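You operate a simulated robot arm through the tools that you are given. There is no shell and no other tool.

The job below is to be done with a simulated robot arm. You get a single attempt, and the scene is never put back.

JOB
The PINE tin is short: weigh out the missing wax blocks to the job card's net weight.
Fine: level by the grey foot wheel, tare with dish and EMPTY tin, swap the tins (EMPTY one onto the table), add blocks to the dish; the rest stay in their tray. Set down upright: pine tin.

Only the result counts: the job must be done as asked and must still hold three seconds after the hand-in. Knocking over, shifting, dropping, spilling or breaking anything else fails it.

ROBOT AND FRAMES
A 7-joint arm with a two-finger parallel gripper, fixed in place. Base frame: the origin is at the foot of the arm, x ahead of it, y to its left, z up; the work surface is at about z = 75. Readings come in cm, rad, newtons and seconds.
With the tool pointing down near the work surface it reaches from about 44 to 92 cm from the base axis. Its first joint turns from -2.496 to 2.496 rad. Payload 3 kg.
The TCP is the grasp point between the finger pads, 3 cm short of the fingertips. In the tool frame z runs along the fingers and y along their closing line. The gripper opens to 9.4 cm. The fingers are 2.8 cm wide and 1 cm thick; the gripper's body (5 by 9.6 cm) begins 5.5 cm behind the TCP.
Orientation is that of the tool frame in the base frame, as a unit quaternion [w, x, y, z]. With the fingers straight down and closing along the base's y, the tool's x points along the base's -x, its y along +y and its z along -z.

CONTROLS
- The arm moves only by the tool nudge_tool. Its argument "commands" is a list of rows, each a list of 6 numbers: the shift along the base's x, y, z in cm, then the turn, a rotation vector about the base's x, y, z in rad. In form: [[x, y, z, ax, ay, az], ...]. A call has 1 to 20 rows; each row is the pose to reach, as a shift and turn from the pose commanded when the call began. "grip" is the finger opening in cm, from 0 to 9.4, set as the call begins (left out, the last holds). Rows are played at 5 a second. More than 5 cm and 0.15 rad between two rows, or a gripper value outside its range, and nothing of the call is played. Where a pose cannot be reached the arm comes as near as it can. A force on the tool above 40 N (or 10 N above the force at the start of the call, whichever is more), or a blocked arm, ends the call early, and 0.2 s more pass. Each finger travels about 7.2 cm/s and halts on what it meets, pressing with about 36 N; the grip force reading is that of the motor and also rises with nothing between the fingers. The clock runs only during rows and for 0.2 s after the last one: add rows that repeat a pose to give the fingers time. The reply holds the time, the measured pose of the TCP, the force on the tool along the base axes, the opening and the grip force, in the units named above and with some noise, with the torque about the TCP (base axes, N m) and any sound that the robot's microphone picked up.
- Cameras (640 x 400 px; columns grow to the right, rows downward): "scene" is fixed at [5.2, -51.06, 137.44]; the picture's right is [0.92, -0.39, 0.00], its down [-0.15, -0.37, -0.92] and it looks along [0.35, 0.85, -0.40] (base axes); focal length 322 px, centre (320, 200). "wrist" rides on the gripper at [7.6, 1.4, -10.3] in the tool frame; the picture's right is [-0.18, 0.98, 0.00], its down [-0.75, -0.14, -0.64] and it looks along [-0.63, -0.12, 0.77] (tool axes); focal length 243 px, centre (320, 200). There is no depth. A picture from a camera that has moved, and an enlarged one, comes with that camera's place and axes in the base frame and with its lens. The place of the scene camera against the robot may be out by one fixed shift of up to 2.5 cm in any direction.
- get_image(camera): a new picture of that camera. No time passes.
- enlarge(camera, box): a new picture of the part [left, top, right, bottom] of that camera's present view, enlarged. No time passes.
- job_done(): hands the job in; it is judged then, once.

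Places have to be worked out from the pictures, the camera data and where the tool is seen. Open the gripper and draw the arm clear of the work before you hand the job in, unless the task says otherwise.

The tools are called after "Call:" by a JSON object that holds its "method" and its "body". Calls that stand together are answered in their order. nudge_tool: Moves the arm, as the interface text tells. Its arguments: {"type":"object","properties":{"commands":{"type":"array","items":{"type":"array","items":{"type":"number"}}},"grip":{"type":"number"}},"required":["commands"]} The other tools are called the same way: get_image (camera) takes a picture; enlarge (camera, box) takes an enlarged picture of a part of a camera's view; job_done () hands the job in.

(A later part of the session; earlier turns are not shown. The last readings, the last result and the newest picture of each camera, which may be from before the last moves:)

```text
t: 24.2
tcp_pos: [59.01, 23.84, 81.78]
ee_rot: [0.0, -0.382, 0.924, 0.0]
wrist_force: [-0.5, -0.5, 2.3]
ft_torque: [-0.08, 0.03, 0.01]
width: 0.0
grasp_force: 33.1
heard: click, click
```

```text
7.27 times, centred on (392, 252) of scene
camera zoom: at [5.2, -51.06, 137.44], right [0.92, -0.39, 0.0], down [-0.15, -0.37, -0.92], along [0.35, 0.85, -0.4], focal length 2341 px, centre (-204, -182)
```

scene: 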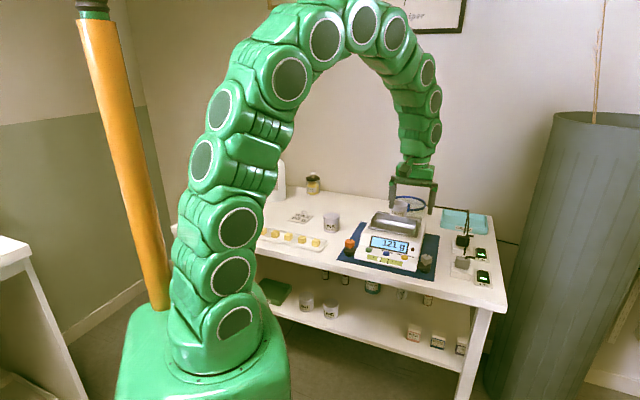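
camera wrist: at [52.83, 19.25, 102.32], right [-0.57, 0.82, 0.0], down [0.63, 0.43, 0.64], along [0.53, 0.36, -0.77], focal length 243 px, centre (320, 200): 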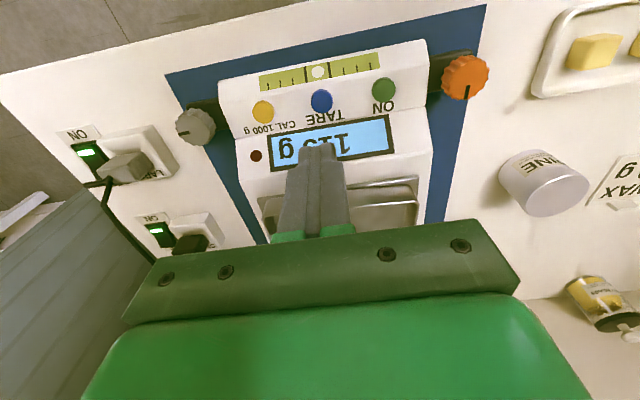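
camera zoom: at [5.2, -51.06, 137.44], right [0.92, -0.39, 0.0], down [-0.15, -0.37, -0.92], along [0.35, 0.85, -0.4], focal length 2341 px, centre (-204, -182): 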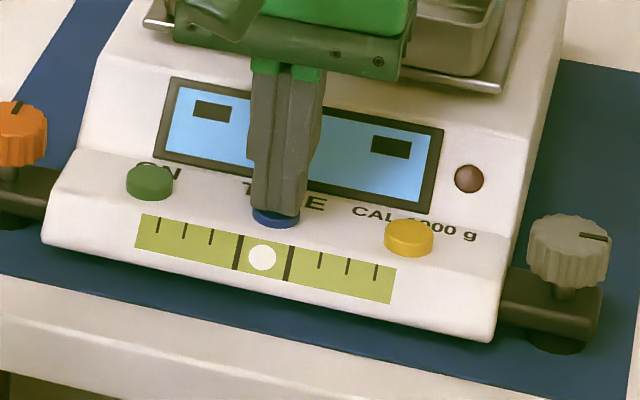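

Two clicks were heard and the display shows dashes. I lift off straight up and let the scale settle.

Call:
{"method": "nudge_tool", "body": {"commands": [[0, 0, 1, 0, 0, 0], [0, 0, 4, 0, 0, 0], [0, 0, 8, 0, 0, 0], [0, 0, 12, 0, 0, 0], [0, 0, 12, 0, 0, 0], [0, 0, 12, 0, 0, 0], [0, 0, 12, 0, 0, 0], [0, 0, 12, 0, 0, 0], [0, 0, 12, 0, 0, 0], [0, 0, 12, 0, 0, 0]]}}

Call:
{"method": "enlarge", "body": {"camera": "scene", "box": [340, 190, 450, 280]}}

```text
t: 26.4
tcp_pos: [58.81, 23.68, 93.67]
ee_rot: [0.0, -0.383, 0.924, 0.001]
wrist_force: [-0.1, 0.4, 0.4]
ft_torque: [-0.02, -0.01, -0.01]
width: 0.0
grasp_force: 33.1
```

```text
4.44 times, centred on (395, 235) of scene
camera zoom: at [5.2, -51.06, 137.44], right [0.92, -0.39, 0.0], down [-0.15, -0.37, -0.92], along [0.35, 0.85, -0.4], focal length 1430 px, centre (-13, 44)
```

zoom: 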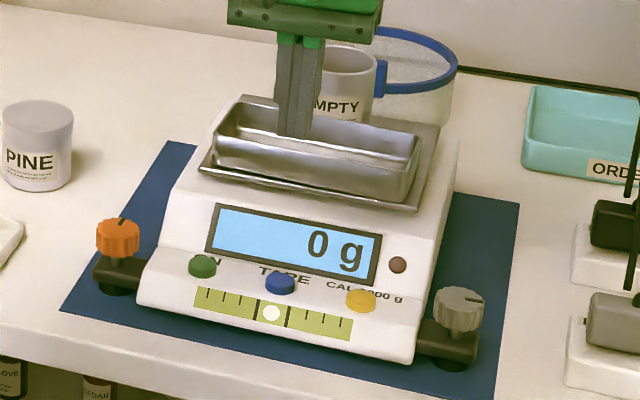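

Tared: 0 g with the bubble centred. Next I rise, open, and move above the EMPTY tin for a look.

Call:
{"method": "nudge_tool", "body": {"commands": [[0, 0, 4, 0, 0, 0], [1.5, 1.5, 8, 0, 0, 0], [4.5, 4.5, 10, 0, 0, 0], [7.5, 7.5, 10, 0, 0, 0], [10.5, 10.5, 10, 0, 0, 0], [12.2, 12.5, 10, 0, 0, 0], [12.2, 12.5, 10, 0, 0, 0]], "grip": 9.4}}

Call:
{"method": "get_image", "body": {"camera": "wrist"}}

Call:
{"method": "get_image", "body": {"camera": "scene"}}

```text
t: 28.0
tcp_pos: [71.14, 36.29, 103.72]
ee_rot: [0.001, -0.383, 0.924, 0.001]
wrist_force: [0.4, -0.1, -0.2]
ft_torque: [0.0, 0.01, 0.0]
width: 9.4
grasp_force: 0.1
```

```text
taken
camera wrist: at [64.81, 31.99, 114.03], right [-0.56, 0.83, 0.0], down [0.63, 0.43, 0.64], along [0.53, 0.36, -0.77], focal length 243 px, centre (320, 200)
```

wrist: 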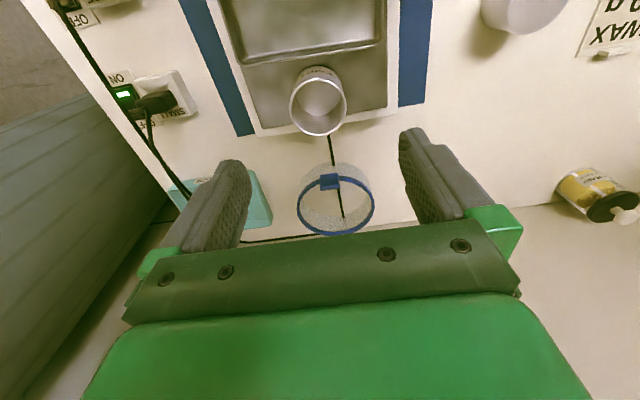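

```text
taken
```

scene: 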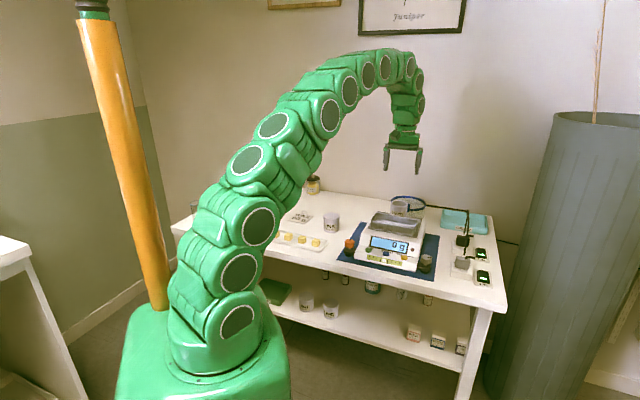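

Call:
{"method": "enlarge", "body": {"camera": "wrist", "box": [240, 50, 400, 150]}}

Call:
{"method": "enlarge", "body": {"camera": "wrist", "box": [200, 0, 456, 160]}}

Call:
{"method": "enlarge", "body": {"camera": "scene", "box": [340, 180, 450, 250]}}

```text
4.00 times, centred on (320, 100) of wrist
camera zoom: at [64.81, 31.99, 114.03], right [-0.56, 0.83, 0.0], down [0.63, 0.43, 0.64], along [0.53, 0.36, -0.77], focal length 970 px, centre (320, 600)
```

zoom: 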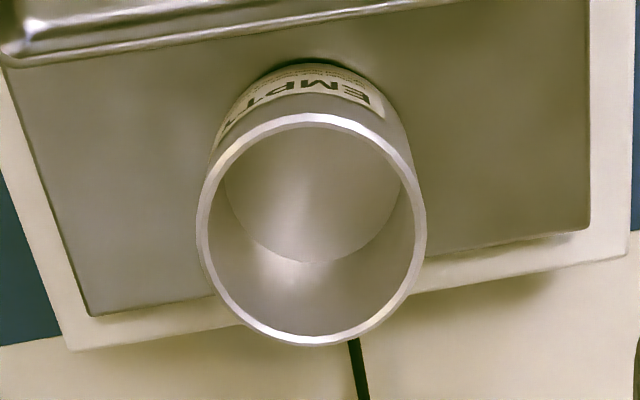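

```text
2.50 times, centred on (328, 80) of wrist
camera zoom: at [64.81, 31.99, 114.03], right [-0.56, 0.83, 0.0], down [0.63, 0.43, 0.64], along [0.53, 0.36, -0.77], focal length 606 px, centre (300, 500)
```

zoom: 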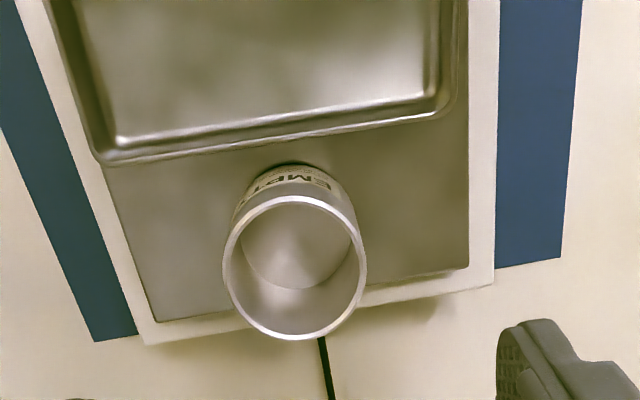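

```text
5.71 times, centred on (395, 215) of scene
camera zoom: at [5.2, -51.06, 137.44], right [0.92, -0.39, 0.0], down [-0.15, -0.37, -0.92], along [0.35, 0.85, -0.4], focal length 1839 px, centre (-109, 114)
```

zoom: 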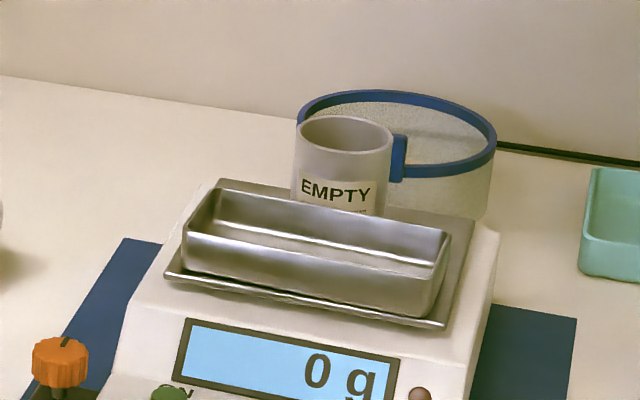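

Triangulation gives the EMPTY tin's rim centre near (72.3, 36.8, 88.2), diameter 6.0, with the pan at about z = 83. I shift over it, descend partway and recheck alignment.

Call:
{"method": "nudge_tool", "body": {"commands": [[0.5, 0.22, -1, 0, 0, 0], [1.02, 0.44, -4, 0, 0, 0], [1.02, 0.44, -7, 0, 0, 0], [1.02, 0.44, -7, 0, 0, 0]], "grip": 9.4}}

Call:
{"method": "get_image", "body": {"camera": "wrist"}}

Call:
{"method": "enlarge", "body": {"camera": "wrist", "box": [224, 60, 416, 180]}}

Call:
{"method": "enlarge", "body": {"camera": "scene", "box": [340, 180, 450, 250]}}

```text
t: 29.0
tcp_pos: [72.35, 36.77, 96.81]
ee_rot: [0.0, -0.383, 0.924, 0.001]
wrist_force: [-0.1, 0.0, -0.2]
ft_torque: [0.02, -0.01, 0.01]
width: 9.39
grasp_force: 0.0
```

```text
taken
camera wrist: at [65.93, 32.35, 107.13], right [-0.56, 0.83, 0.0], down [0.63, 0.43, 0.64], along [0.53, 0.36, -0.77], focal length 243 px, centre (320, 200)
```

wrist: 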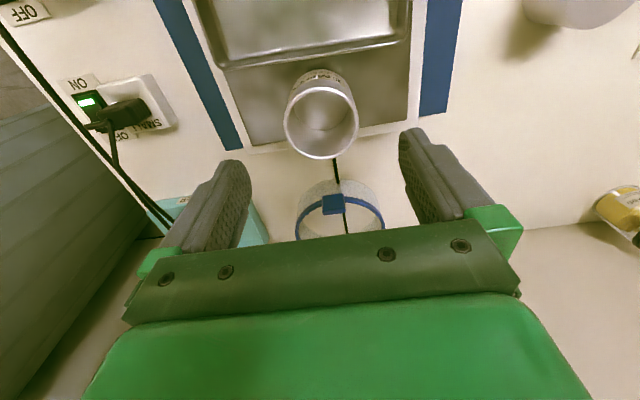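

```text
3.33 times, centred on (320, 120) of wrist
camera zoom: at [65.93, 32.35, 107.13], right [-0.56, 0.83, 0.0], down [0.63, 0.43, 0.64], along [0.53, 0.36, -0.77], focal length 809 px, centre (320, 467)
```

zoom: 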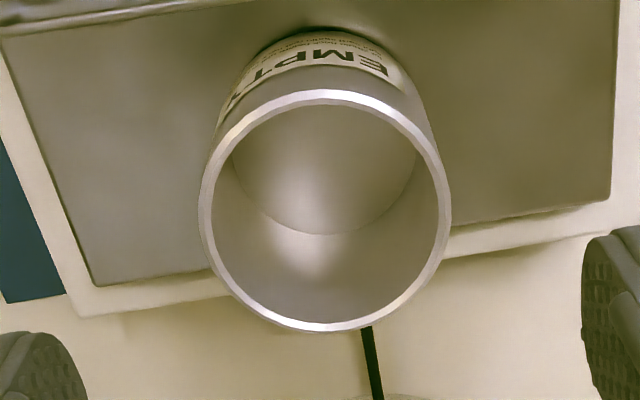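

```text
5.71 times, centred on (395, 215) of scene
camera zoom: at [5.2, -51.06, 137.44], right [0.92, -0.39, 0.0], down [-0.15, -0.37, -0.92], along [0.35, 0.85, -0.4], focal length 1839 px, centre (-109, 114)
```

zoom: 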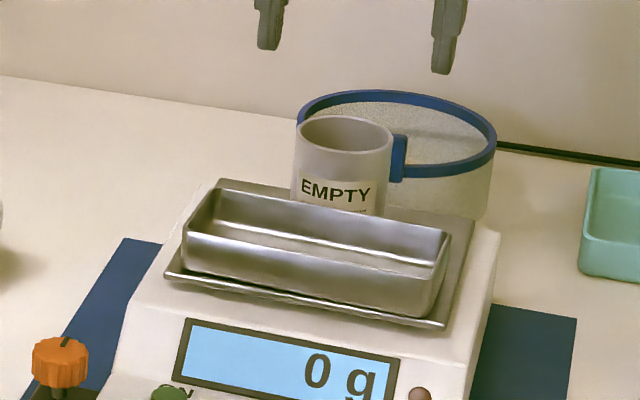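

Aligned within 1 mm. I lower around the tin and then close gently on it.

Call:
{"method": "nudge_tool", "body": {"commands": [[-0.05, 0.08, -3.5, 0, 0, 0], [-0.05, 0.08, -7, 0, 0, 0], [-0.05, 0.08, -9.6, 0, 0, 0], [-0.05, 0.08, -9.6, 0, 0, 0]], "grip": 9.4}}

Call:
{"method": "enlarge", "body": {"camera": "scene", "box": [340, 180, 450, 250]}}

Call:
{"method": "get_image", "body": {"camera": "wrist"}}

```text
t: 30.0
tcp_pos: [72.16, 36.72, 86.99]
ee_rot: [-0.001, -0.383, 0.924, 0.0]
wrist_force: [-0.5, 0.9, 0.3]
ft_torque: [-0.02, 0.0, 0.0]
width: 9.38
grasp_force: 0.1
```

```text
5.71 times, centred on (395, 215) of scene
camera zoom: at [5.2, -51.06, 137.44], right [0.92, -0.39, 0.0], down [-0.15, -0.37, -0.92], along [0.35, 0.85, -0.4], focal length 1839 px, centre (-109, 114)
```

zoom: 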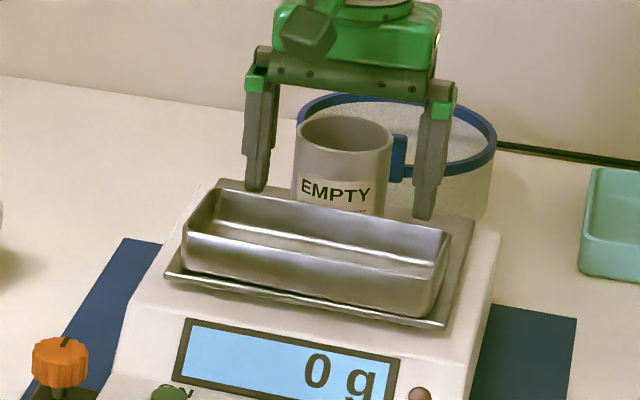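

```text
taken
camera wrist: at [65.78, 32.23, 97.32], right [-0.56, 0.83, 0.0], down [0.63, 0.43, 0.64], along [0.53, 0.36, -0.77], focal length 243 px, centre (320, 200)
```

wrist: 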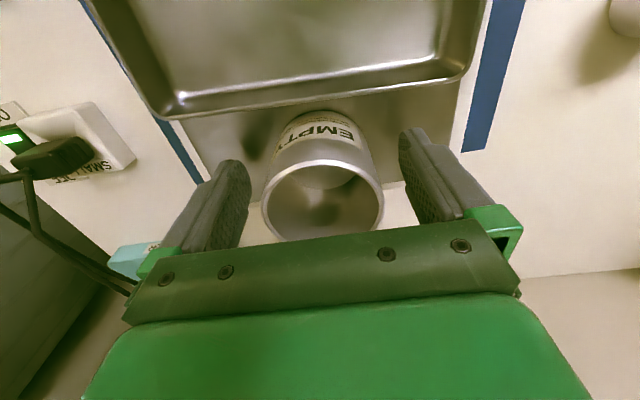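

The fingers straddle the tin symmetrically. I close on it.

Call:
{"method": "nudge_tool", "body": {"commands": [[0, 0, 0, 0, 0, 0], [0, 0, 0, 0, 0, 0], [0, 0, 0, 0, 0, 0], [0, 0, 0, 0, 0, 0]], "grip": 5.6}}

Call:
{"method": "enlarge", "body": {"camera": "scene", "box": [340, 180, 450, 250]}}

```text
t: 31.0
tcp_pos: [72.09, 36.65, 87.06]
ee_rot: [0.0, -0.382, 0.924, 0.0]
wrist_force: [0.4, -0.1, 0.5]
ft_torque: [-0.05, -0.01, 0.02]
width: 5.88
grasp_force: 36.1
```

```text
5.71 times, centred on (395, 215) of scene
camera zoom: at [5.2, -51.06, 137.44], right [0.92, -0.39, 0.0], down [-0.15, -0.37, -0.92], along [0.35, 0.85, -0.4], focal length 1839 px, centre (-109, 114)
```

zoom: 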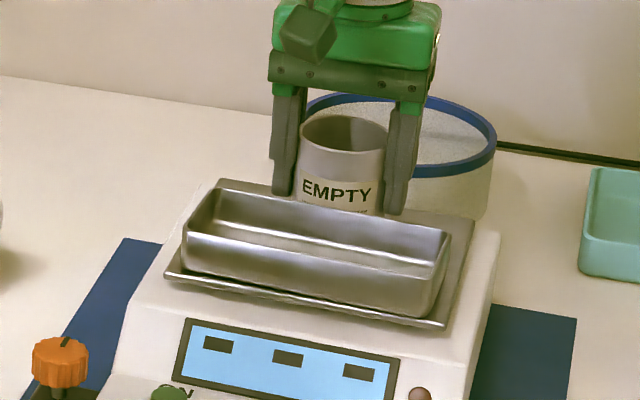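

Gripped at 5.88 cm. I lift straight up and check.

Call:
{"method": "nudge_tool", "body": {"commands": [[0, 0, 0.5, 0, 0, 0], [0, 0, 1.5, 0, 0, 0], [0, 0, 4, 0, 0, 0], [0, 0, 7, 0, 0, 0], [0, 0, 10, 0, 0, 0], [0, 0, 10, 0, 0, 0]]}}

Call:
{"method": "enlarge", "body": {"camera": "scene", "box": [330, 170, 460, 280]}}

Call:
{"method": "get_image", "body": {"camera": "wrist"}}

```text
t: 32.4
tcp_pos: [72.12, 36.68, 96.95]
ee_rot: [-0.001, -0.383, 0.924, 0.0]
wrist_force: [0.6, 0.0, -0.6]
ft_torque: [0.0, 0.03, 0.01]
width: 5.91
grasp_force: 36.2
```

```text
3.64 times, centred on (395, 225) of scene
camera zoom: at [5.2, -51.06, 137.44], right [0.92, -0.39, 0.0], down [-0.15, -0.37, -0.92], along [0.35, 0.85, -0.4], focal length 1170 px, centre (47, 109)
```

zoom: 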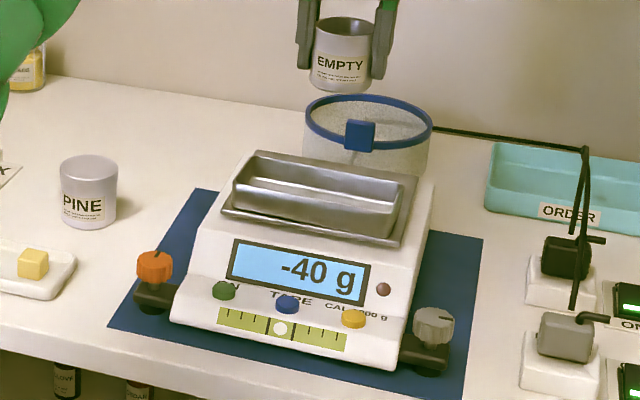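

```text
taken
camera wrist: at [65.76, 32.28, 107.31], right [-0.56, 0.83, 0.0], down [0.63, 0.43, 0.64], along [0.53, 0.36, -0.77], focal length 243 px, centre (320, 200)
```

wrist: 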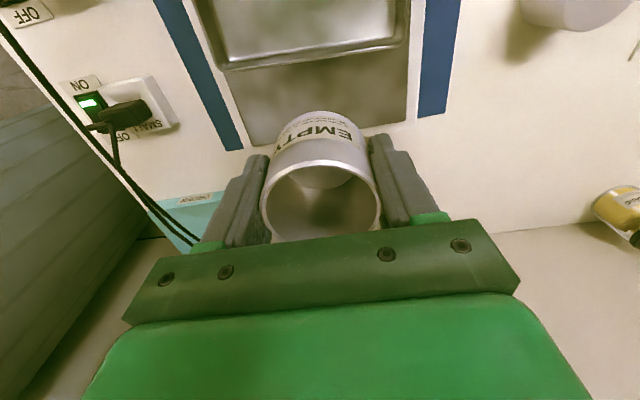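

The tin is free and the scale reads -40 g. I carry it toward the open table area left of the scale and look there.

Call:
{"method": "nudge_tool", "body": {"commands": [[-1.6, 3.0, 0, 0, 0, 0], [-3.2, 6.1, 0, 0, 0, 0], [-4.8, 9.1, 0, 0, 0, 0], [-6.3, 12.2, 0, 0, 0, 0], [-7.9, 15.2, 0, 0, 0, 0], [-9.5, 18.3, 0, 0, 0, 0], [-11.1, 21.3, 0, 0, 0, 0], [-11.1, 21.3, 0, 0, 0, 0]]}}

Call:
{"method": "get_image", "body": {"camera": "wrist"}}

Call:
{"method": "enlarge", "body": {"camera": "scene", "box": [240, 140, 420, 260]}}

```text
t: 34.2
tcp_pos: [61.14, 58.15, 97.08]
ee_rot: [0.0, -0.382, 0.924, 0.0]
wrist_force: [0.0, -0.1, -0.4]
ft_torque: [0.02, -0.06, 0.0]
width: 5.86
grasp_force: 36.1
```

```text
taken
camera wrist: at [54.7, 53.68, 107.46], right [-0.56, 0.83, 0.0], down [0.63, 0.43, 0.64], along [0.53, 0.36, -0.77], focal length 243 px, centre (320, 200)
```

wrist: 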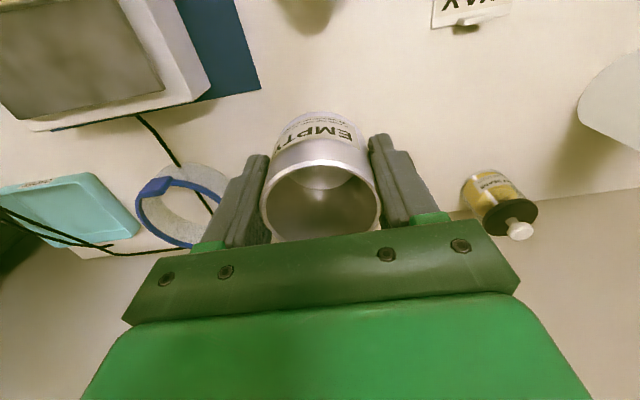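

```text
3.33 times, centred on (330, 200) of scene
camera zoom: at [5.2, -51.06, 137.44], right [0.92, -0.39, 0.0], down [-0.15, -0.37, -0.92], along [0.35, 0.85, -0.4], focal length 1073 px, centre (287, 200)
```

zoom: 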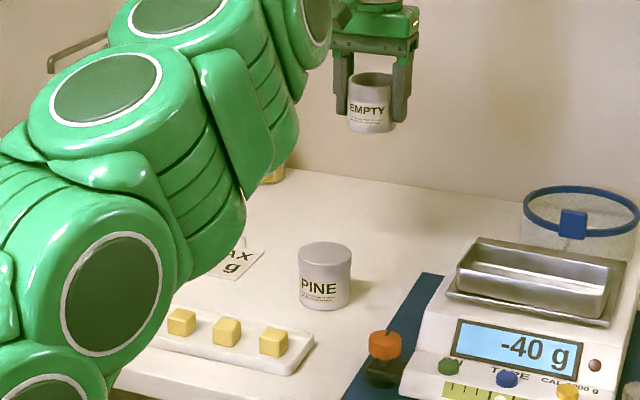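

The spot under the tin is free table, clear of the mat corner, PINE and card. I lower it most of the way.

Call:
{"method": "nudge_tool", "body": {"commands": [[0, 0, -4, 0, 0, 0], [0, 0, -8, 0, 0, 0], [0, 0, -12, 0, 0, 0], [0, 0, -15, 0, 0, 0], [0, 0, -16.5, 0, 0, 0], [0, 0, -16.5, 0, 0, 0]]}}

Call:
{"method": "enlarge", "body": {"camera": "scene", "box": [300, 160, 400, 240]}}

Call:
{"method": "get_image", "body": {"camera": "wrist"}}

```text
t: 35.6
tcp_pos: [60.97, 58.0, 80.29]
ee_rot: [-0.001, -0.383, 0.924, -0.001]
wrist_force: [-0.1, 0.3, 0.0]
ft_torque: [-0.02, 0.0, -0.03]
width: 5.88
grasp_force: 36.3
```

```text
5.00 times, centred on (350, 200) of scene
camera zoom: at [5.2, -51.06, 137.44], right [0.92, -0.39, 0.0], down [-0.15, -0.37, -0.92], along [0.35, 0.85, -0.4], focal length 1609 px, centre (170, 200)
```

zoom: 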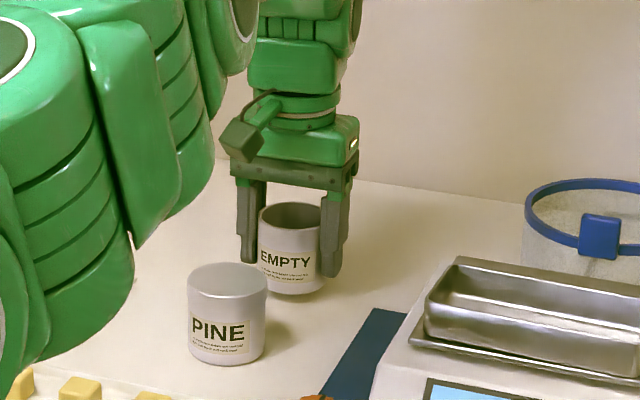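

```text
taken
camera wrist: at [54.73, 53.63, 90.62], right [-0.56, 0.83, 0.0], down [0.63, 0.43, 0.64], along [0.53, 0.36, -0.77], focal length 243 px, centre (320, 200)
```

wrist: 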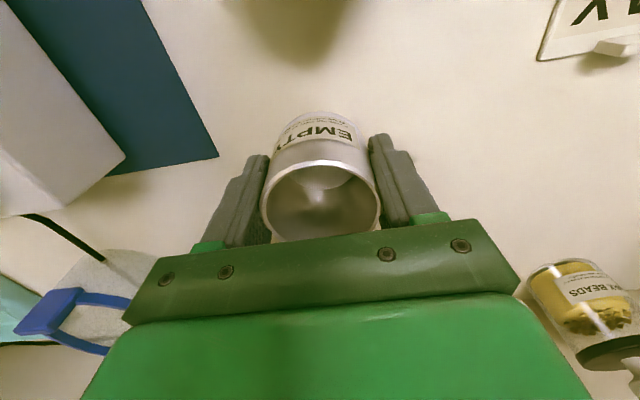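

The tin is just above the table. I lower in small steps to find contact.

Call:
{"method": "nudge_tool", "body": {"commands": [[0, 0, -0.4, 0, 0, 0], [0, 0, -0.8, 0, 0, 0], [0, 0, -0.9, 0, 0, 0]]}}

```text
t: 36.4
tcp_pos: [61.21, 58.07, 79.52]
ee_rot: [0.0, -0.383, 0.924, 0.0]
wrist_force: [0.7, -0.5, 0.1]
ft_torque: [0.0, 0.0, -0.01]
width: 5.91
grasp_force: 35.5
```

Call:
{"method": "nudge_tool", "body": {"commands": [[0, 0, -0.1, 0, 0, 0], [0, 0, -0.2, 0, 0, 0], [0, 0, -0.3, 0, 0, 0]]}}

```text
t: 37.2
tcp_pos: [61.04, 57.99, 79.37]
ee_rot: [0.001, -0.382, 0.924, 0.001]
wrist_force: [0.5, -0.4, -0.1]
ft_torque: [0.01, 0.0, -0.02]
width: 5.86
grasp_force: 36.4
```

No contact yet; a few more 1 mm steps.

Call:
{"method": "nudge_tool", "body": {"commands": [[0, 0, -0.1, 0, 0, 0], [0, 0, -0.2, 0, 0, 0], [0, 0, -0.2, 0, 0, 0]]}}

Call:
{"method": "enlarge", "body": {"camera": "scene", "box": [325, 180, 375, 220]}}

```text
t: 38.0
tcp_pos: [61.11, 58.06, 79.19]
ee_rot: [0.001, -0.383, 0.924, 0.0]
wrist_force: [1.6, -1.2, 15.5]
ft_torque: [0.01, -0.11, -0.05]
width: 5.87
grasp_force: 35.5
```

```text
10.00 times, centred on (350, 200) of scene
camera zoom: at [5.2, -51.06, 137.44], right [0.92, -0.39, 0.0], down [-0.15, -0.37, -0.92], along [0.35, 0.85, -0.4], focal length 3218 px, centre (20, 200)
```

zoom: 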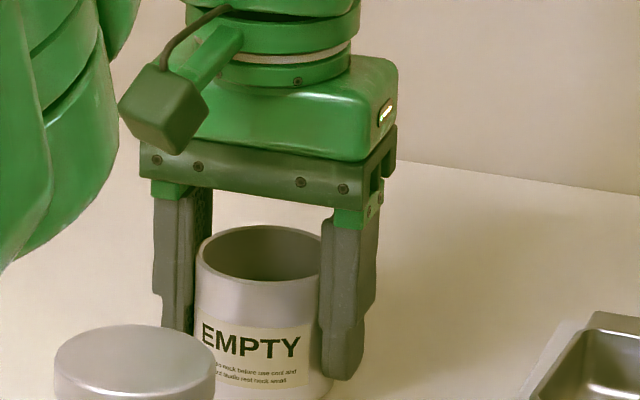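

Contact (15 N). I relieve slightly, open the fingers fully and rise straight up.

Call:
{"method": "nudge_tool", "body": {"commands": [[0, 0, 0.08, 0, 0, 0], [0, 0, 0.08, 0, 0, 0]]}}

Call:
{"method": "nudge_tool", "body": {"commands": [[0, 0, 0, 0, 0, 0], [0, 0, 0, 0, 0, 0], [0, 0, 0, 0, 0, 0]], "grip": 9.0}}

Call:
{"method": "nudge_tool", "body": {"commands": [[0, 0, 2, 0, 0, 0], [0, 0, 5, 0, 0, 0], [0, 0, 9, 0, 0, 0], [0, 0, 13, 0, 0, 0], [0, 0, 16, 0, 0, 0], [0, 0, 16, 0, 0, 0]]}}

Call:
{"method": "get_image", "body": {"camera": "wrist"}}

Call:
{"method": "enlarge", "body": {"camera": "scene", "box": [300, 160, 400, 240]}}

```text
t: 38.6
tcp_pos: [61.19, 58.11, 79.2]
ee_rot: [-0.001, -0.383, 0.924, 0.0]
wrist_force: [0.6, -0.9, 3.2]
ft_torque: [0.02, -0.06, -0.04]
width: 5.87
grasp_force: 35.7
```

```text
t: 39.4
tcp_pos: [61.02, 58.15, 79.16]
ee_rot: [0.0, -0.383, 0.924, 0.0]
wrist_force: [-0.7, -0.1, -0.7]
ft_torque: [-0.02, 0.0, 0.01]
width: 9.03
grasp_force: 0.1
```

```text
t: 40.8
tcp_pos: [61.06, 58.01, 95.16]
ee_rot: [0.0, -0.383, 0.924, 0.0]
wrist_force: [-0.2, -0.6, -0.5]
ft_torque: [0.02, -0.01, 0.03]
width: 9.02
grasp_force: 0.0
```

```text
taken
camera wrist: at [54.69, 53.62, 105.53], right [-0.56, 0.83, 0.0], down [0.63, 0.43, 0.64], along [0.53, 0.36, -0.77], focal length 243 px, centre (320, 200)
```

wrist: 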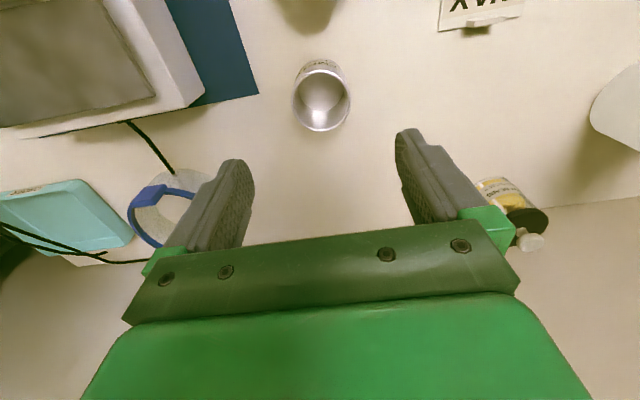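

```text
5.00 times, centred on (350, 200) of scene
camera zoom: at [5.2, -51.06, 137.44], right [0.92, -0.39, 0.0], down [-0.15, -0.37, -0.92], along [0.35, 0.85, -0.4], focal length 1609 px, centre (170, 200)
```

zoom: 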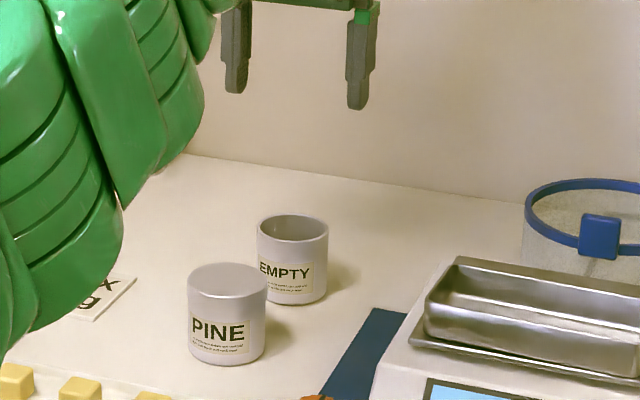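

EMPTY stands upright on the table. I move above the PINE tin and look.

Call:
{"method": "nudge_tool", "body": {"commands": [[-2, -1.6, 1, 0, 0, 0], [-4.6, -3.6, 2, 0, 0, 0], [-7, -5.4, 2, 0, 0, 0], [-9.3, -7.2, 2, 0, 0, 0], [-9.3, -7.2, 2, 0, 0, 0]], "grip": 9.4}}

Call:
{"method": "get_image", "body": {"camera": "wrist"}}

Call:
{"method": "enlarge", "body": {"camera": "wrist", "box": [240, 30, 400, 130]}}

```text
t: 42.0
tcp_pos: [51.83, 50.85, 97.14]
ee_rot: [-0.001, -0.383, 0.924, 0.0]
wrist_force: [0.7, 0.0, 0.0]
ft_torque: [-0.02, -0.03, 0.01]
width: 9.4
grasp_force: 0.1
```

```text
taken
camera wrist: at [45.51, 46.51, 107.48], right [-0.56, 0.83, 0.0], down [0.63, 0.43, 0.64], along [0.53, 0.36, -0.77], focal length 243 px, centre (320, 200)
```

wrist: 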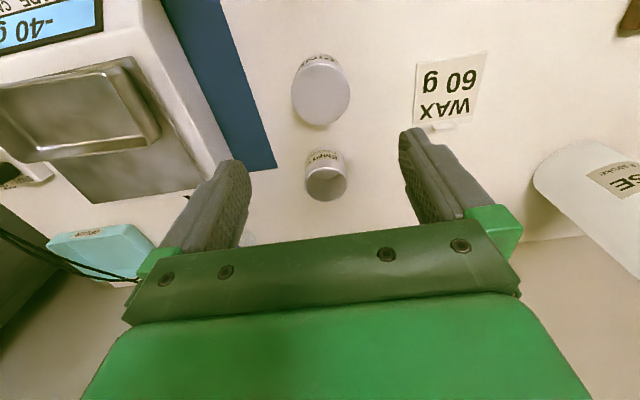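

```text
4.00 times, centred on (320, 80) of wrist
camera zoom: at [45.51, 46.51, 107.48], right [-0.56, 0.83, 0.0], down [0.63, 0.43, 0.64], along [0.53, 0.36, -0.77], focal length 970 px, centre (320, 680)
```

zoom: 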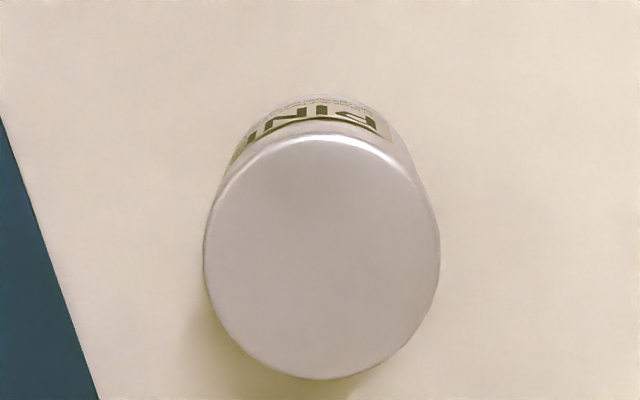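

PINE's lid is centred on the tool axis (about (51.9, 50.9), top z ≈ 80.8). I descend around it, stopping partway to check.

Call:
{"method": "nudge_tool", "body": {"commands": [[0, 0, -4, 0, 0, 0], [0, 0, -8, 0, 0, 0], [0, 0, -11, 0, 0, 0], [0, 0, -11, 0, 0, 0]], "grip": 9.4}}

Call:
{"method": "get_image", "body": {"camera": "wrist"}}

Call:
{"method": "enlarge", "body": {"camera": "scene", "box": [280, 160, 400, 256]}}

```text
t: 43.0
tcp_pos: [51.68, 50.81, 86.2]
ee_rot: [0.0, -0.383, 0.924, 0.0]
wrist_force: [0.8, 0.7, 0.6]
ft_torque: [0.01, -0.03, 0.0]
width: 9.4
grasp_force: 0.1
```

```text
taken
camera wrist: at [45.35, 46.46, 96.43], right [-0.56, 0.83, 0.0], down [0.63, 0.43, 0.64], along [0.53, 0.36, -0.77], focal length 243 px, centre (320, 200)
```

wrist: 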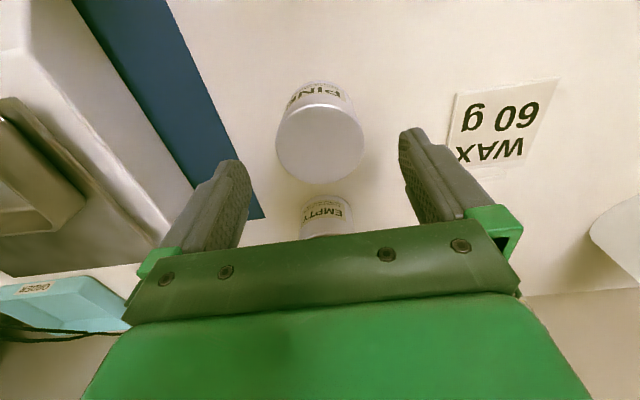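

```text
4.17 times, centred on (340, 208) of scene
camera zoom: at [5.2, -51.06, 137.44], right [0.92, -0.39, 0.0], down [-0.15, -0.37, -0.92], along [0.35, 0.85, -0.4], focal length 1341 px, centre (237, 167)
```

zoom: 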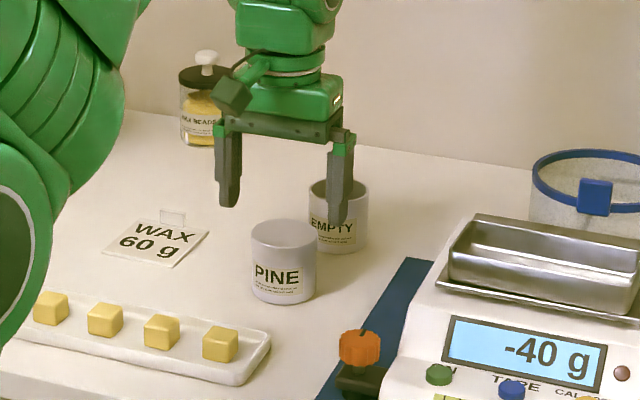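

Alignment holds. I lower the rest of the way and close.

Call:
{"method": "nudge_tool", "body": {"commands": [[0, 0, -3, 0, 0, 0], [0, 0, -6, 0, 0, 0], [0, 0, -7, 0, 0, 0], [0, 0, -7, 0, 0, 0]], "grip": 9.4}}

Call:
{"method": "nudge_tool", "body": {"commands": [[0, 0, 0, 0, 0, 0], [0, 0, 0, 0, 0, 0], [0, 0, 0, 0, 0, 0], [0, 0, 0, 0, 0, 0]], "grip": 5.6}}

Call:
{"method": "enlarge", "body": {"camera": "scene", "box": [280, 160, 400, 256]}}

Call:
{"method": "get_image", "body": {"camera": "wrist"}}

```text
t: 44.0
tcp_pos: [51.75, 50.97, 79.2]
ee_rot: [0.0, -0.382, 0.924, 0.0]
wrist_force: [0.5, 0.2, -0.5]
ft_torque: [0.01, 0.04, -0.04]
width: 9.39
grasp_force: 0.1
```

```text
t: 45.0
tcp_pos: [51.92, 51.0, 79.25]
ee_rot: [0.001, -0.382, 0.924, 0.0]
wrist_force: [0.4, 0.3, -0.6]
ft_torque: [0.04, 0.02, -0.02]
width: 6.19
grasp_force: 35.6
```

```text
4.17 times, centred on (340, 208) of scene
camera zoom: at [5.2, -51.06, 137.44], right [0.92, -0.39, 0.0], down [-0.15, -0.37, -0.92], along [0.35, 0.85, -0.4], focal length 1341 px, centre (237, 167)
```

zoom: 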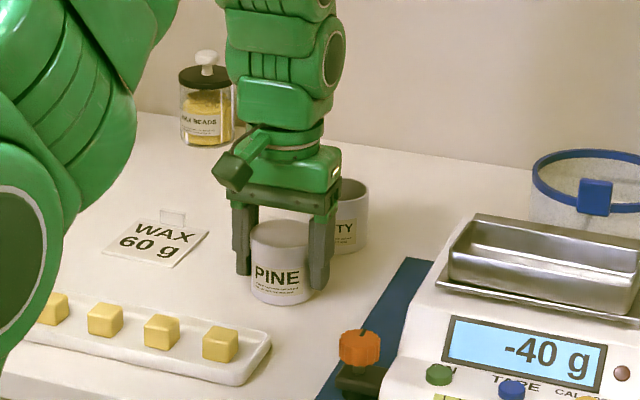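

```text
taken
camera wrist: at [45.46, 46.53, 89.58], right [-0.56, 0.83, 0.0], down [0.63, 0.43, 0.64], along [0.53, 0.36, -0.77], focal length 243 px, centre (320, 200)
```

wrist: 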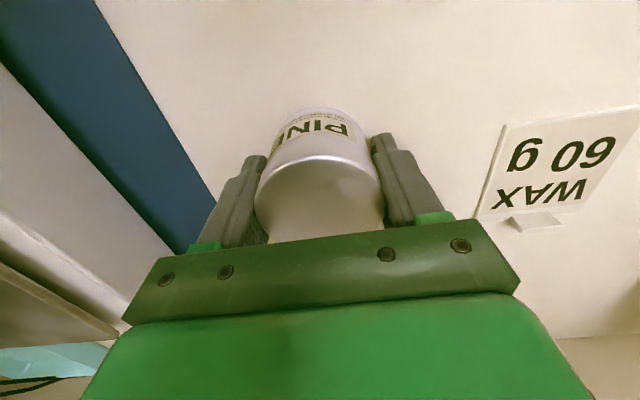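

Held at 6.19 cm. I lift a little first to check the tin comes up as one piece.

Call:
{"method": "nudge_tool", "body": {"commands": [[0, 0, 0.4, 0, 0, 0], [0, 0, 0.8, 0, 0, 0], [0, 0, 1.2, 0, 0, 0], [0, 0, 1.2, 0, 0, 0]]}}

Call:
{"method": "enlarge", "body": {"camera": "scene", "box": [310, 190, 360, 240]}}

```text
t: 46.0
tcp_pos: [51.77, 50.94, 80.43]
ee_rot: [0.0, -0.383, 0.924, 0.0]
wrist_force: [-0.1, -0.7, -0.6]
ft_torque: [0.04, 0.02, -0.01]
width: 6.14
grasp_force: 36.0
```

```text
8.00 times, centred on (335, 215) of scene
camera zoom: at [5.2, -51.06, 137.44], right [0.92, -0.39, 0.0], down [-0.15, -0.37, -0.92], along [0.35, 0.85, -0.4], focal length 2575 px, centre (200, 80)
```

zoom: 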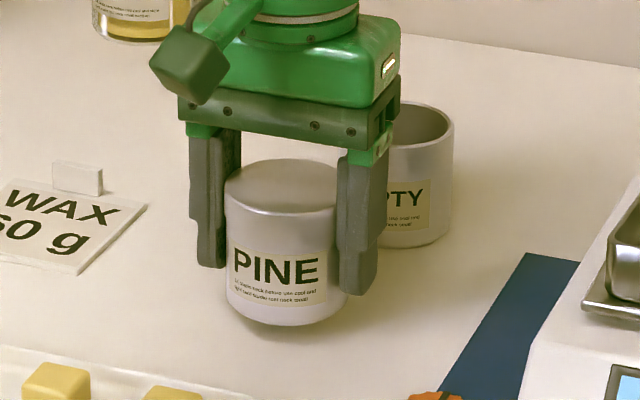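

The tin lifts as one piece. I raise it well clear and carry it over to above the spot where EMPTY stood on the pan.

Call:
{"method": "nudge_tool", "body": {"commands": [[0, 0, 4, 0, 0, 0], [0, 0, 8, 0, 0, 0], [0, 0, 12, 0, 0, 0], [0, 0, 16.6, 0, 0, 0], [3.4, -2.3, 16.6, 0, 0, 0], [6.8, -4.7, 16.6, 0, 0, 0], [10.2, -7.0, 16.6, 0, 0, 0], [13.6, -9.4, 16.6, 0, 0, 0], [17, -11.7, 16.6, 0, 0, 0], [20.4, -14.1, 16.6, 0, 0, 0], [20.4, -14.1, 16.6, 0, 0, 0], [20.4, -14.1, 16.6, 0, 0, 0]]}}

Call:
{"method": "get_image", "body": {"camera": "wrist"}}

Call:
{"method": "enlarge", "body": {"camera": "scene", "box": [330, 165, 460, 275]}}

```text
t: 48.6
tcp_pos: [72.13, 36.55, 97.06]
ee_rot: [0.0, -0.383, 0.924, 0.0]
wrist_force: [-0.3, 0.1, -1.6]
ft_torque: [-0.04, -0.02, -0.01]
width: 6.16
grasp_force: 35.4
```

```text
taken
camera wrist: at [65.83, 32.24, 107.37], right [-0.56, 0.83, 0.0], down [0.63, 0.43, 0.64], along [0.53, 0.36, -0.77], focal length 243 px, centre (320, 200)
```

wrist: 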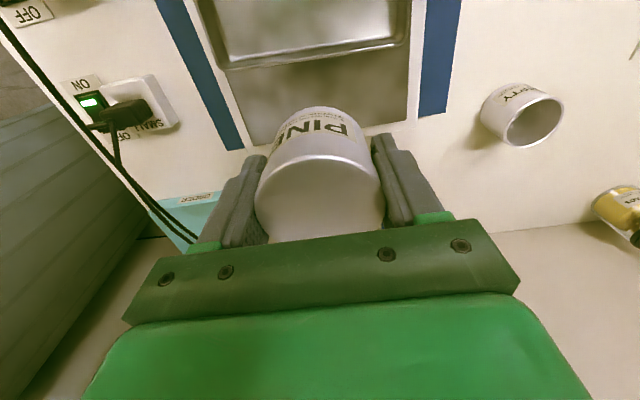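

```text
3.64 times, centred on (395, 220) of scene
camera zoom: at [5.2, -51.06, 137.44], right [0.92, -0.39, 0.0], down [-0.15, -0.37, -0.92], along [0.35, 0.85, -0.4], focal length 1170 px, centre (47, 127)
```

zoom: 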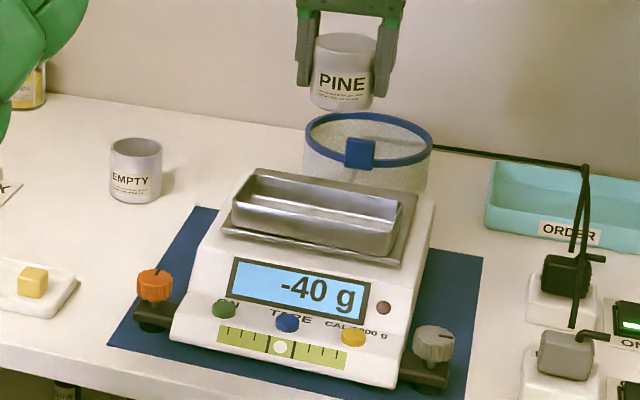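

Positioned above the pan behind the dish. I descend to about 1 cm above the pan.

Call:
{"method": "nudge_tool", "body": {"commands": [[0, 0, -3, 0, 0, 0], [0, 0, -6, 0, 0, 0], [0, 0, -8, 0, 0, 0], [0, 0, -9, 0, 0, 0], [0, 0, -9, 0, 0, 0]]}}

Call:
{"method": "enlarge", "body": {"camera": "scene", "box": [360, 175, 440, 250]}}

Call:
{"method": "get_image", "body": {"camera": "wrist"}}

```text
t: 49.8
tcp_pos: [72.24, 36.7, 88.19]
ee_rot: [0.0, -0.383, 0.924, 0.0]
wrist_force: [-0.4, 0.7, -1.3]
ft_torque: [-0.02, 0.0, 0.0]
width: 6.15
grasp_force: 35.8
```

```text
5.33 times, centred on (400, 212) of scene
camera zoom: at [5.2, -51.06, 137.44], right [0.92, -0.39, 0.0], down [-0.15, -0.37, -0.92], along [0.35, 0.85, -0.4], focal length 1716 px, centre (-107, 133)
```

zoom: 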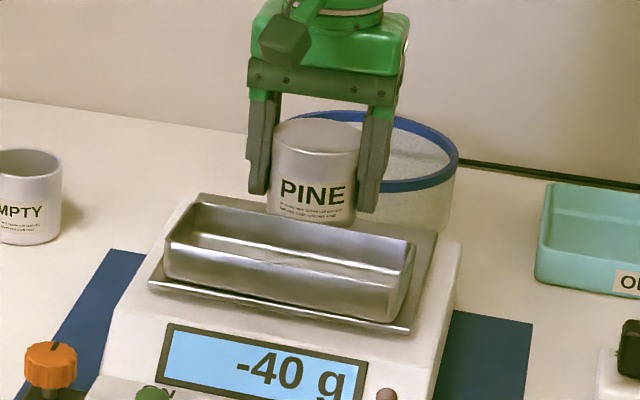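

```text
taken
camera wrist: at [65.89, 32.31, 98.4], right [-0.56, 0.83, 0.0], down [0.63, 0.43, 0.64], along [0.53, 0.36, -0.77], focal length 243 px, centre (320, 200)
```

wrist: 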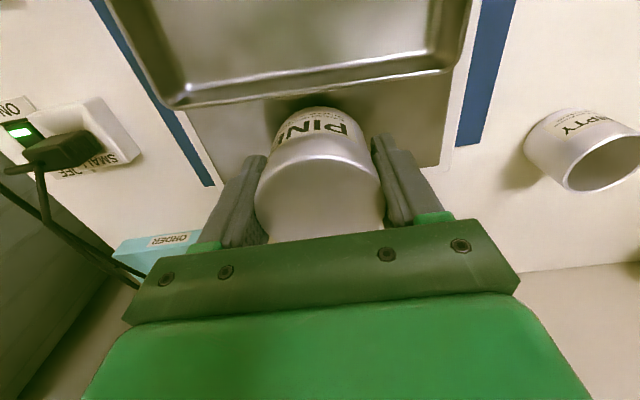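

Clear of the dish. I ease it down in small steps until contact.

Call:
{"method": "nudge_tool", "body": {"commands": [[0, 0, -0.3, 0, 0, 0], [0, 0, -0.6, 0, 0, 0], [0, 0, -0.7, 0, 0, 0], [0, 0, -0.7, 0, 0, 0]]}}

Call:
{"method": "nudge_tool", "body": {"commands": [[0, 0, -0.05, 0, 0, 0], [0, 0, -0.1, 0, 0, 0], [0, 0, -0.15, 0, 0, 0], [0, 0, -0.15, 0, 0, 0]]}}

Call:
{"method": "enlarge", "body": {"camera": "scene", "box": [360, 175, 440, 265]}}

```text
t: 50.8
tcp_pos: [72.21, 36.73, 87.46]
ee_rot: [0.0, -0.383, 0.924, 0.0]
wrist_force: [0.3, -0.4, -0.5]
ft_torque: [-0.01, 0.03, 0.0]
width: 6.15
grasp_force: 36.2
```

```text
t: 51.8
tcp_pos: [72.32, 36.67, 87.16]
ee_rot: [0.0, -0.383, 0.924, 0.0]
wrist_force: [0.3, 0.3, -0.1]
ft_torque: [0.03, -0.01, -0.02]
width: 6.14
grasp_force: 36.2
```

```text
4.44 times, centred on (400, 220) of scene
camera zoom: at [5.2, -51.06, 137.44], right [0.92, -0.39, 0.0], down [-0.15, -0.37, -0.92], along [0.35, 0.85, -0.4], focal length 1430 px, centre (-36, 111)
```

zoom: 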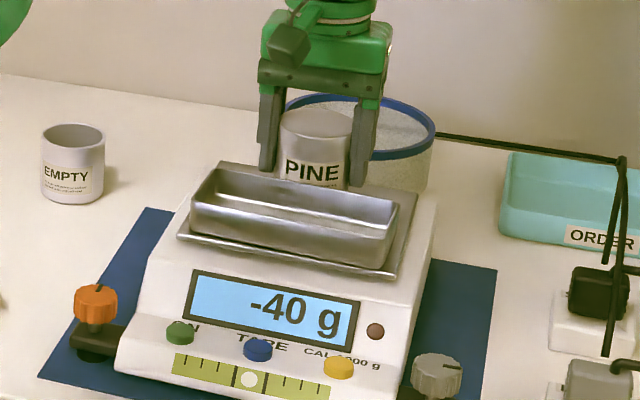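

Still reading -40, so no contact yet. I continue with half-millimetre steps.

Call:
{"method": "nudge_tool", "body": {"commands": [[0, 0, -0.05, 0, 0, 0], [0, 0, -0.1, 0, 0, 0], [0, 0, -0.1, 0, 0, 0]]}}

Call:
{"method": "enlarge", "body": {"camera": "scene", "box": [360, 230, 440, 275]}}

```text
t: 52.6
tcp_pos: [72.24, 36.91, 87.07]
ee_rot: [0.0, -0.383, 0.924, 0.0]
wrist_force: [0.1, 1.0, -0.7]
ft_torque: [-0.01, -0.01, 0.01]
width: 6.15
grasp_force: 36.0
```

```text
8.00 times, centred on (400, 252) of scene
camera zoom: at [5.2, -51.06, 137.44], right [0.92, -0.39, 0.0], down [-0.15, -0.37, -0.92], along [0.35, 0.85, -0.4], focal length 2575 px, centre (-320, -220)
```

zoom: 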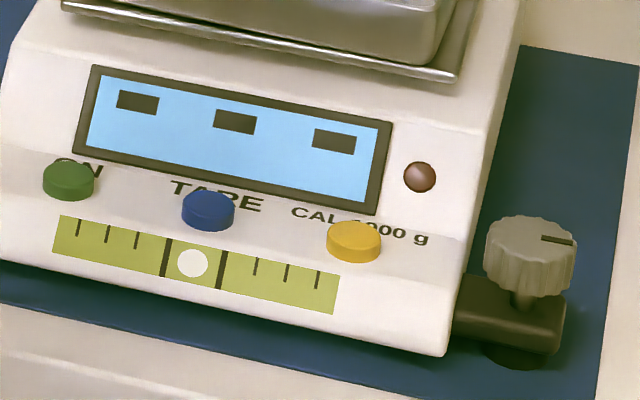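

The display shows it's now being loaded: contact. I open the fingers and let it settle, then rise straight up.

Call:
{"method": "nudge_tool", "body": {"commands": [[0, 0, 0, 0, 0, 0], [0, 0, 0, 0, 0, 0], [0, 0, 0, 0, 0, 0], [0, 0, 0, 0, 0, 0]], "grip": 9.2}}

Call:
{"method": "enlarge", "body": {"camera": "scene", "box": [350, 175, 450, 275]}}

```text
t: 53.6
tcp_pos: [72.17, 36.87, 87.06]
ee_rot: [-0.001, -0.383, 0.924, 0.0]
wrist_force: [-0.8, -0.2, 0.7]
ft_torque: [0.01, 0.01, 0.02]
width: 9.2
grasp_force: 0.1
```

```text
4.00 times, centred on (400, 225) of scene
camera zoom: at [5.2, -51.06, 137.44], right [0.92, -0.39, 0.0], down [-0.15, -0.37, -0.92], along [0.35, 0.85, -0.4], focal length 1287 px, centre (0, 100)
```

zoom: 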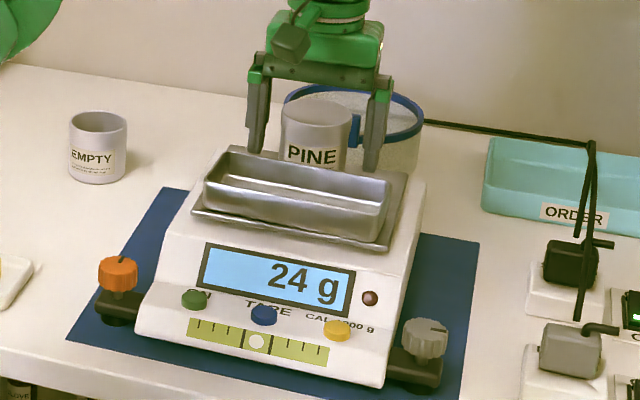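

PINE alone reads 24 g net, so 36 g must be added. I rise straight up, then shift over the dish to map it.

Call:
{"method": "nudge_tool", "body": {"commands": [[0, 0, 2, 0, 0, 0], [0, 0, 5, 0, 0, 0], [0, 0, 9, 0, 0, 0], [0, 0, 13, 0, 0, 0], [0, 0, 16, 0, 0, 0], [-3, -2.3, 16, 0, 0, 0], [-6, -4.6, 16, 0, 0, 0], [-7.3, -5.3, 16, 0, 0, 0], [-7.3, -5.3, 16, 0, 0, 0]], "grip": 9.2}}

Call:
{"method": "get_image", "body": {"camera": "wrist"}}

Call:
{"method": "enlarge", "body": {"camera": "wrist", "box": [210, 50, 450, 200]}}

Call:
{"method": "enlarge", "body": {"camera": "scene", "box": [350, 175, 450, 275]}}

```text
t: 55.6
tcp_pos: [64.69, 31.59, 102.98]
ee_rot: [-0.001, -0.383, 0.924, 0.0]
wrist_force: [0.3, 0.4, -0.2]
ft_torque: [-0.03, 0.0, 0.0]
width: 9.2
grasp_force: 0.0
```

```text
taken
camera wrist: at [58.47, 27.16, 113.33], right [-0.56, 0.83, 0.0], down [0.63, 0.43, 0.64], along [0.53, 0.36, -0.77], focal length 243 px, centre (320, 200)
```

wrist: 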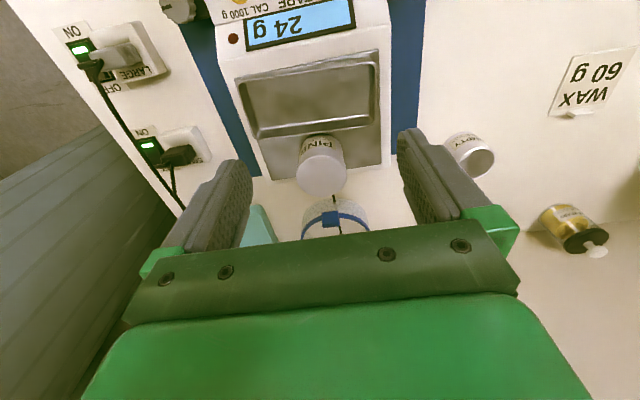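

```text
2.67 times, centred on (330, 125) of wrist
camera zoom: at [58.47, 27.16, 113.33], right [-0.56, 0.83, 0.0], down [0.63, 0.43, 0.64], along [0.53, 0.36, -0.77], focal length 647 px, centre (293, 400)
```

zoom: 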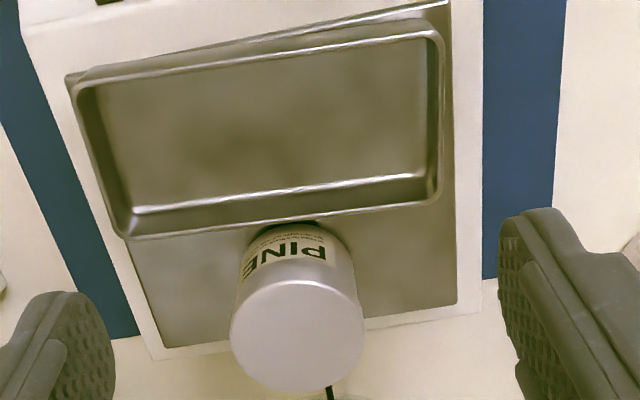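

```text
4.00 times, centred on (400, 225) of scene
camera zoom: at [5.2, -51.06, 137.44], right [0.92, -0.39, 0.0], down [-0.15, -0.37, -0.92], along [0.35, 0.85, -0.4], focal length 1287 px, centre (0, 100)
```

zoom: 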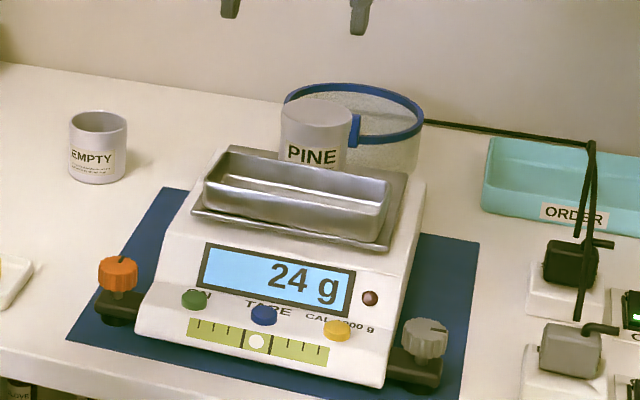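

The scale holds 24 g. The dish centre is about (66.6, 31.3), 14 by 6.6 cm, with its rim near z = 86. I now go over to the wax block tray.

Call:
{"method": "nudge_tool", "body": {"commands": [[-3.5, 1.8, 0, 0, 0, 0], [-7, 3.6, 0, 0, 0, 0], [-10.5, 5.3, 0, 0, 0, 0], [-14, 7.0, -1, 0, 0, 0], [-17.5, 8.8, -3, 0, 0, 0], [-21, 10.5, -5, 0, 0, 0], [-22, 10.9, -5, 0, 0, 0], [-22, 10.9, -5, 0, 0, 0]], "grip": 5}}

Call:
{"method": "get_image", "body": {"camera": "wrist"}}

Call:
{"method": "get_image", "body": {"camera": "scene"}}

```text
t: 57.4
tcp_pos: [43.01, 42.26, 98.13]
ee_rot: [0.0, -0.383, 0.924, 0.0]
wrist_force: [-0.4, -0.9, -0.1]
ft_torque: [0.01, 0.04, 0.02]
width: 4.99
grasp_force: 0.0
```

```text
taken
camera wrist: at [36.64, 37.9, 108.45], right [-0.56, 0.83, 0.0], down [0.63, 0.43, 0.64], along [0.53, 0.36, -0.77], focal length 243 px, centre (320, 200)
```

wrist: 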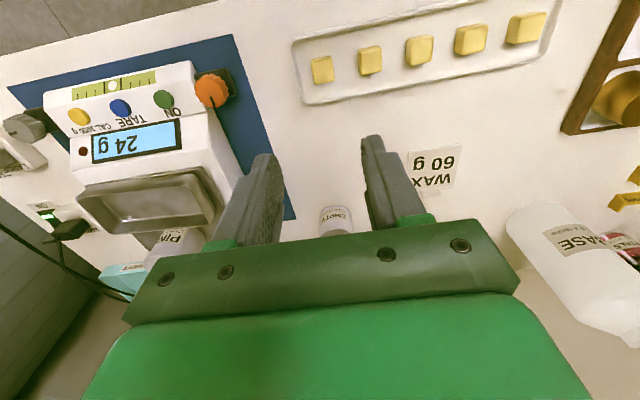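

```text
taken
```

scene: 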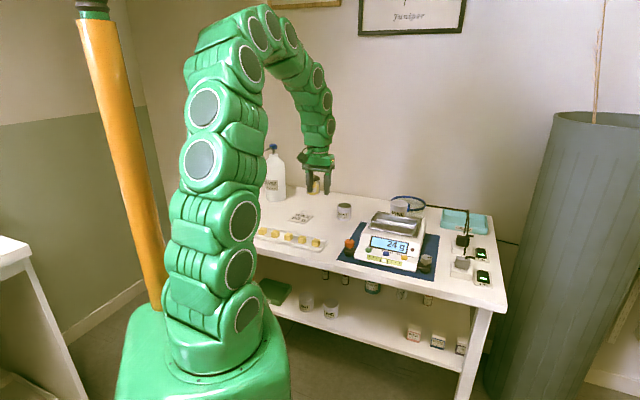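

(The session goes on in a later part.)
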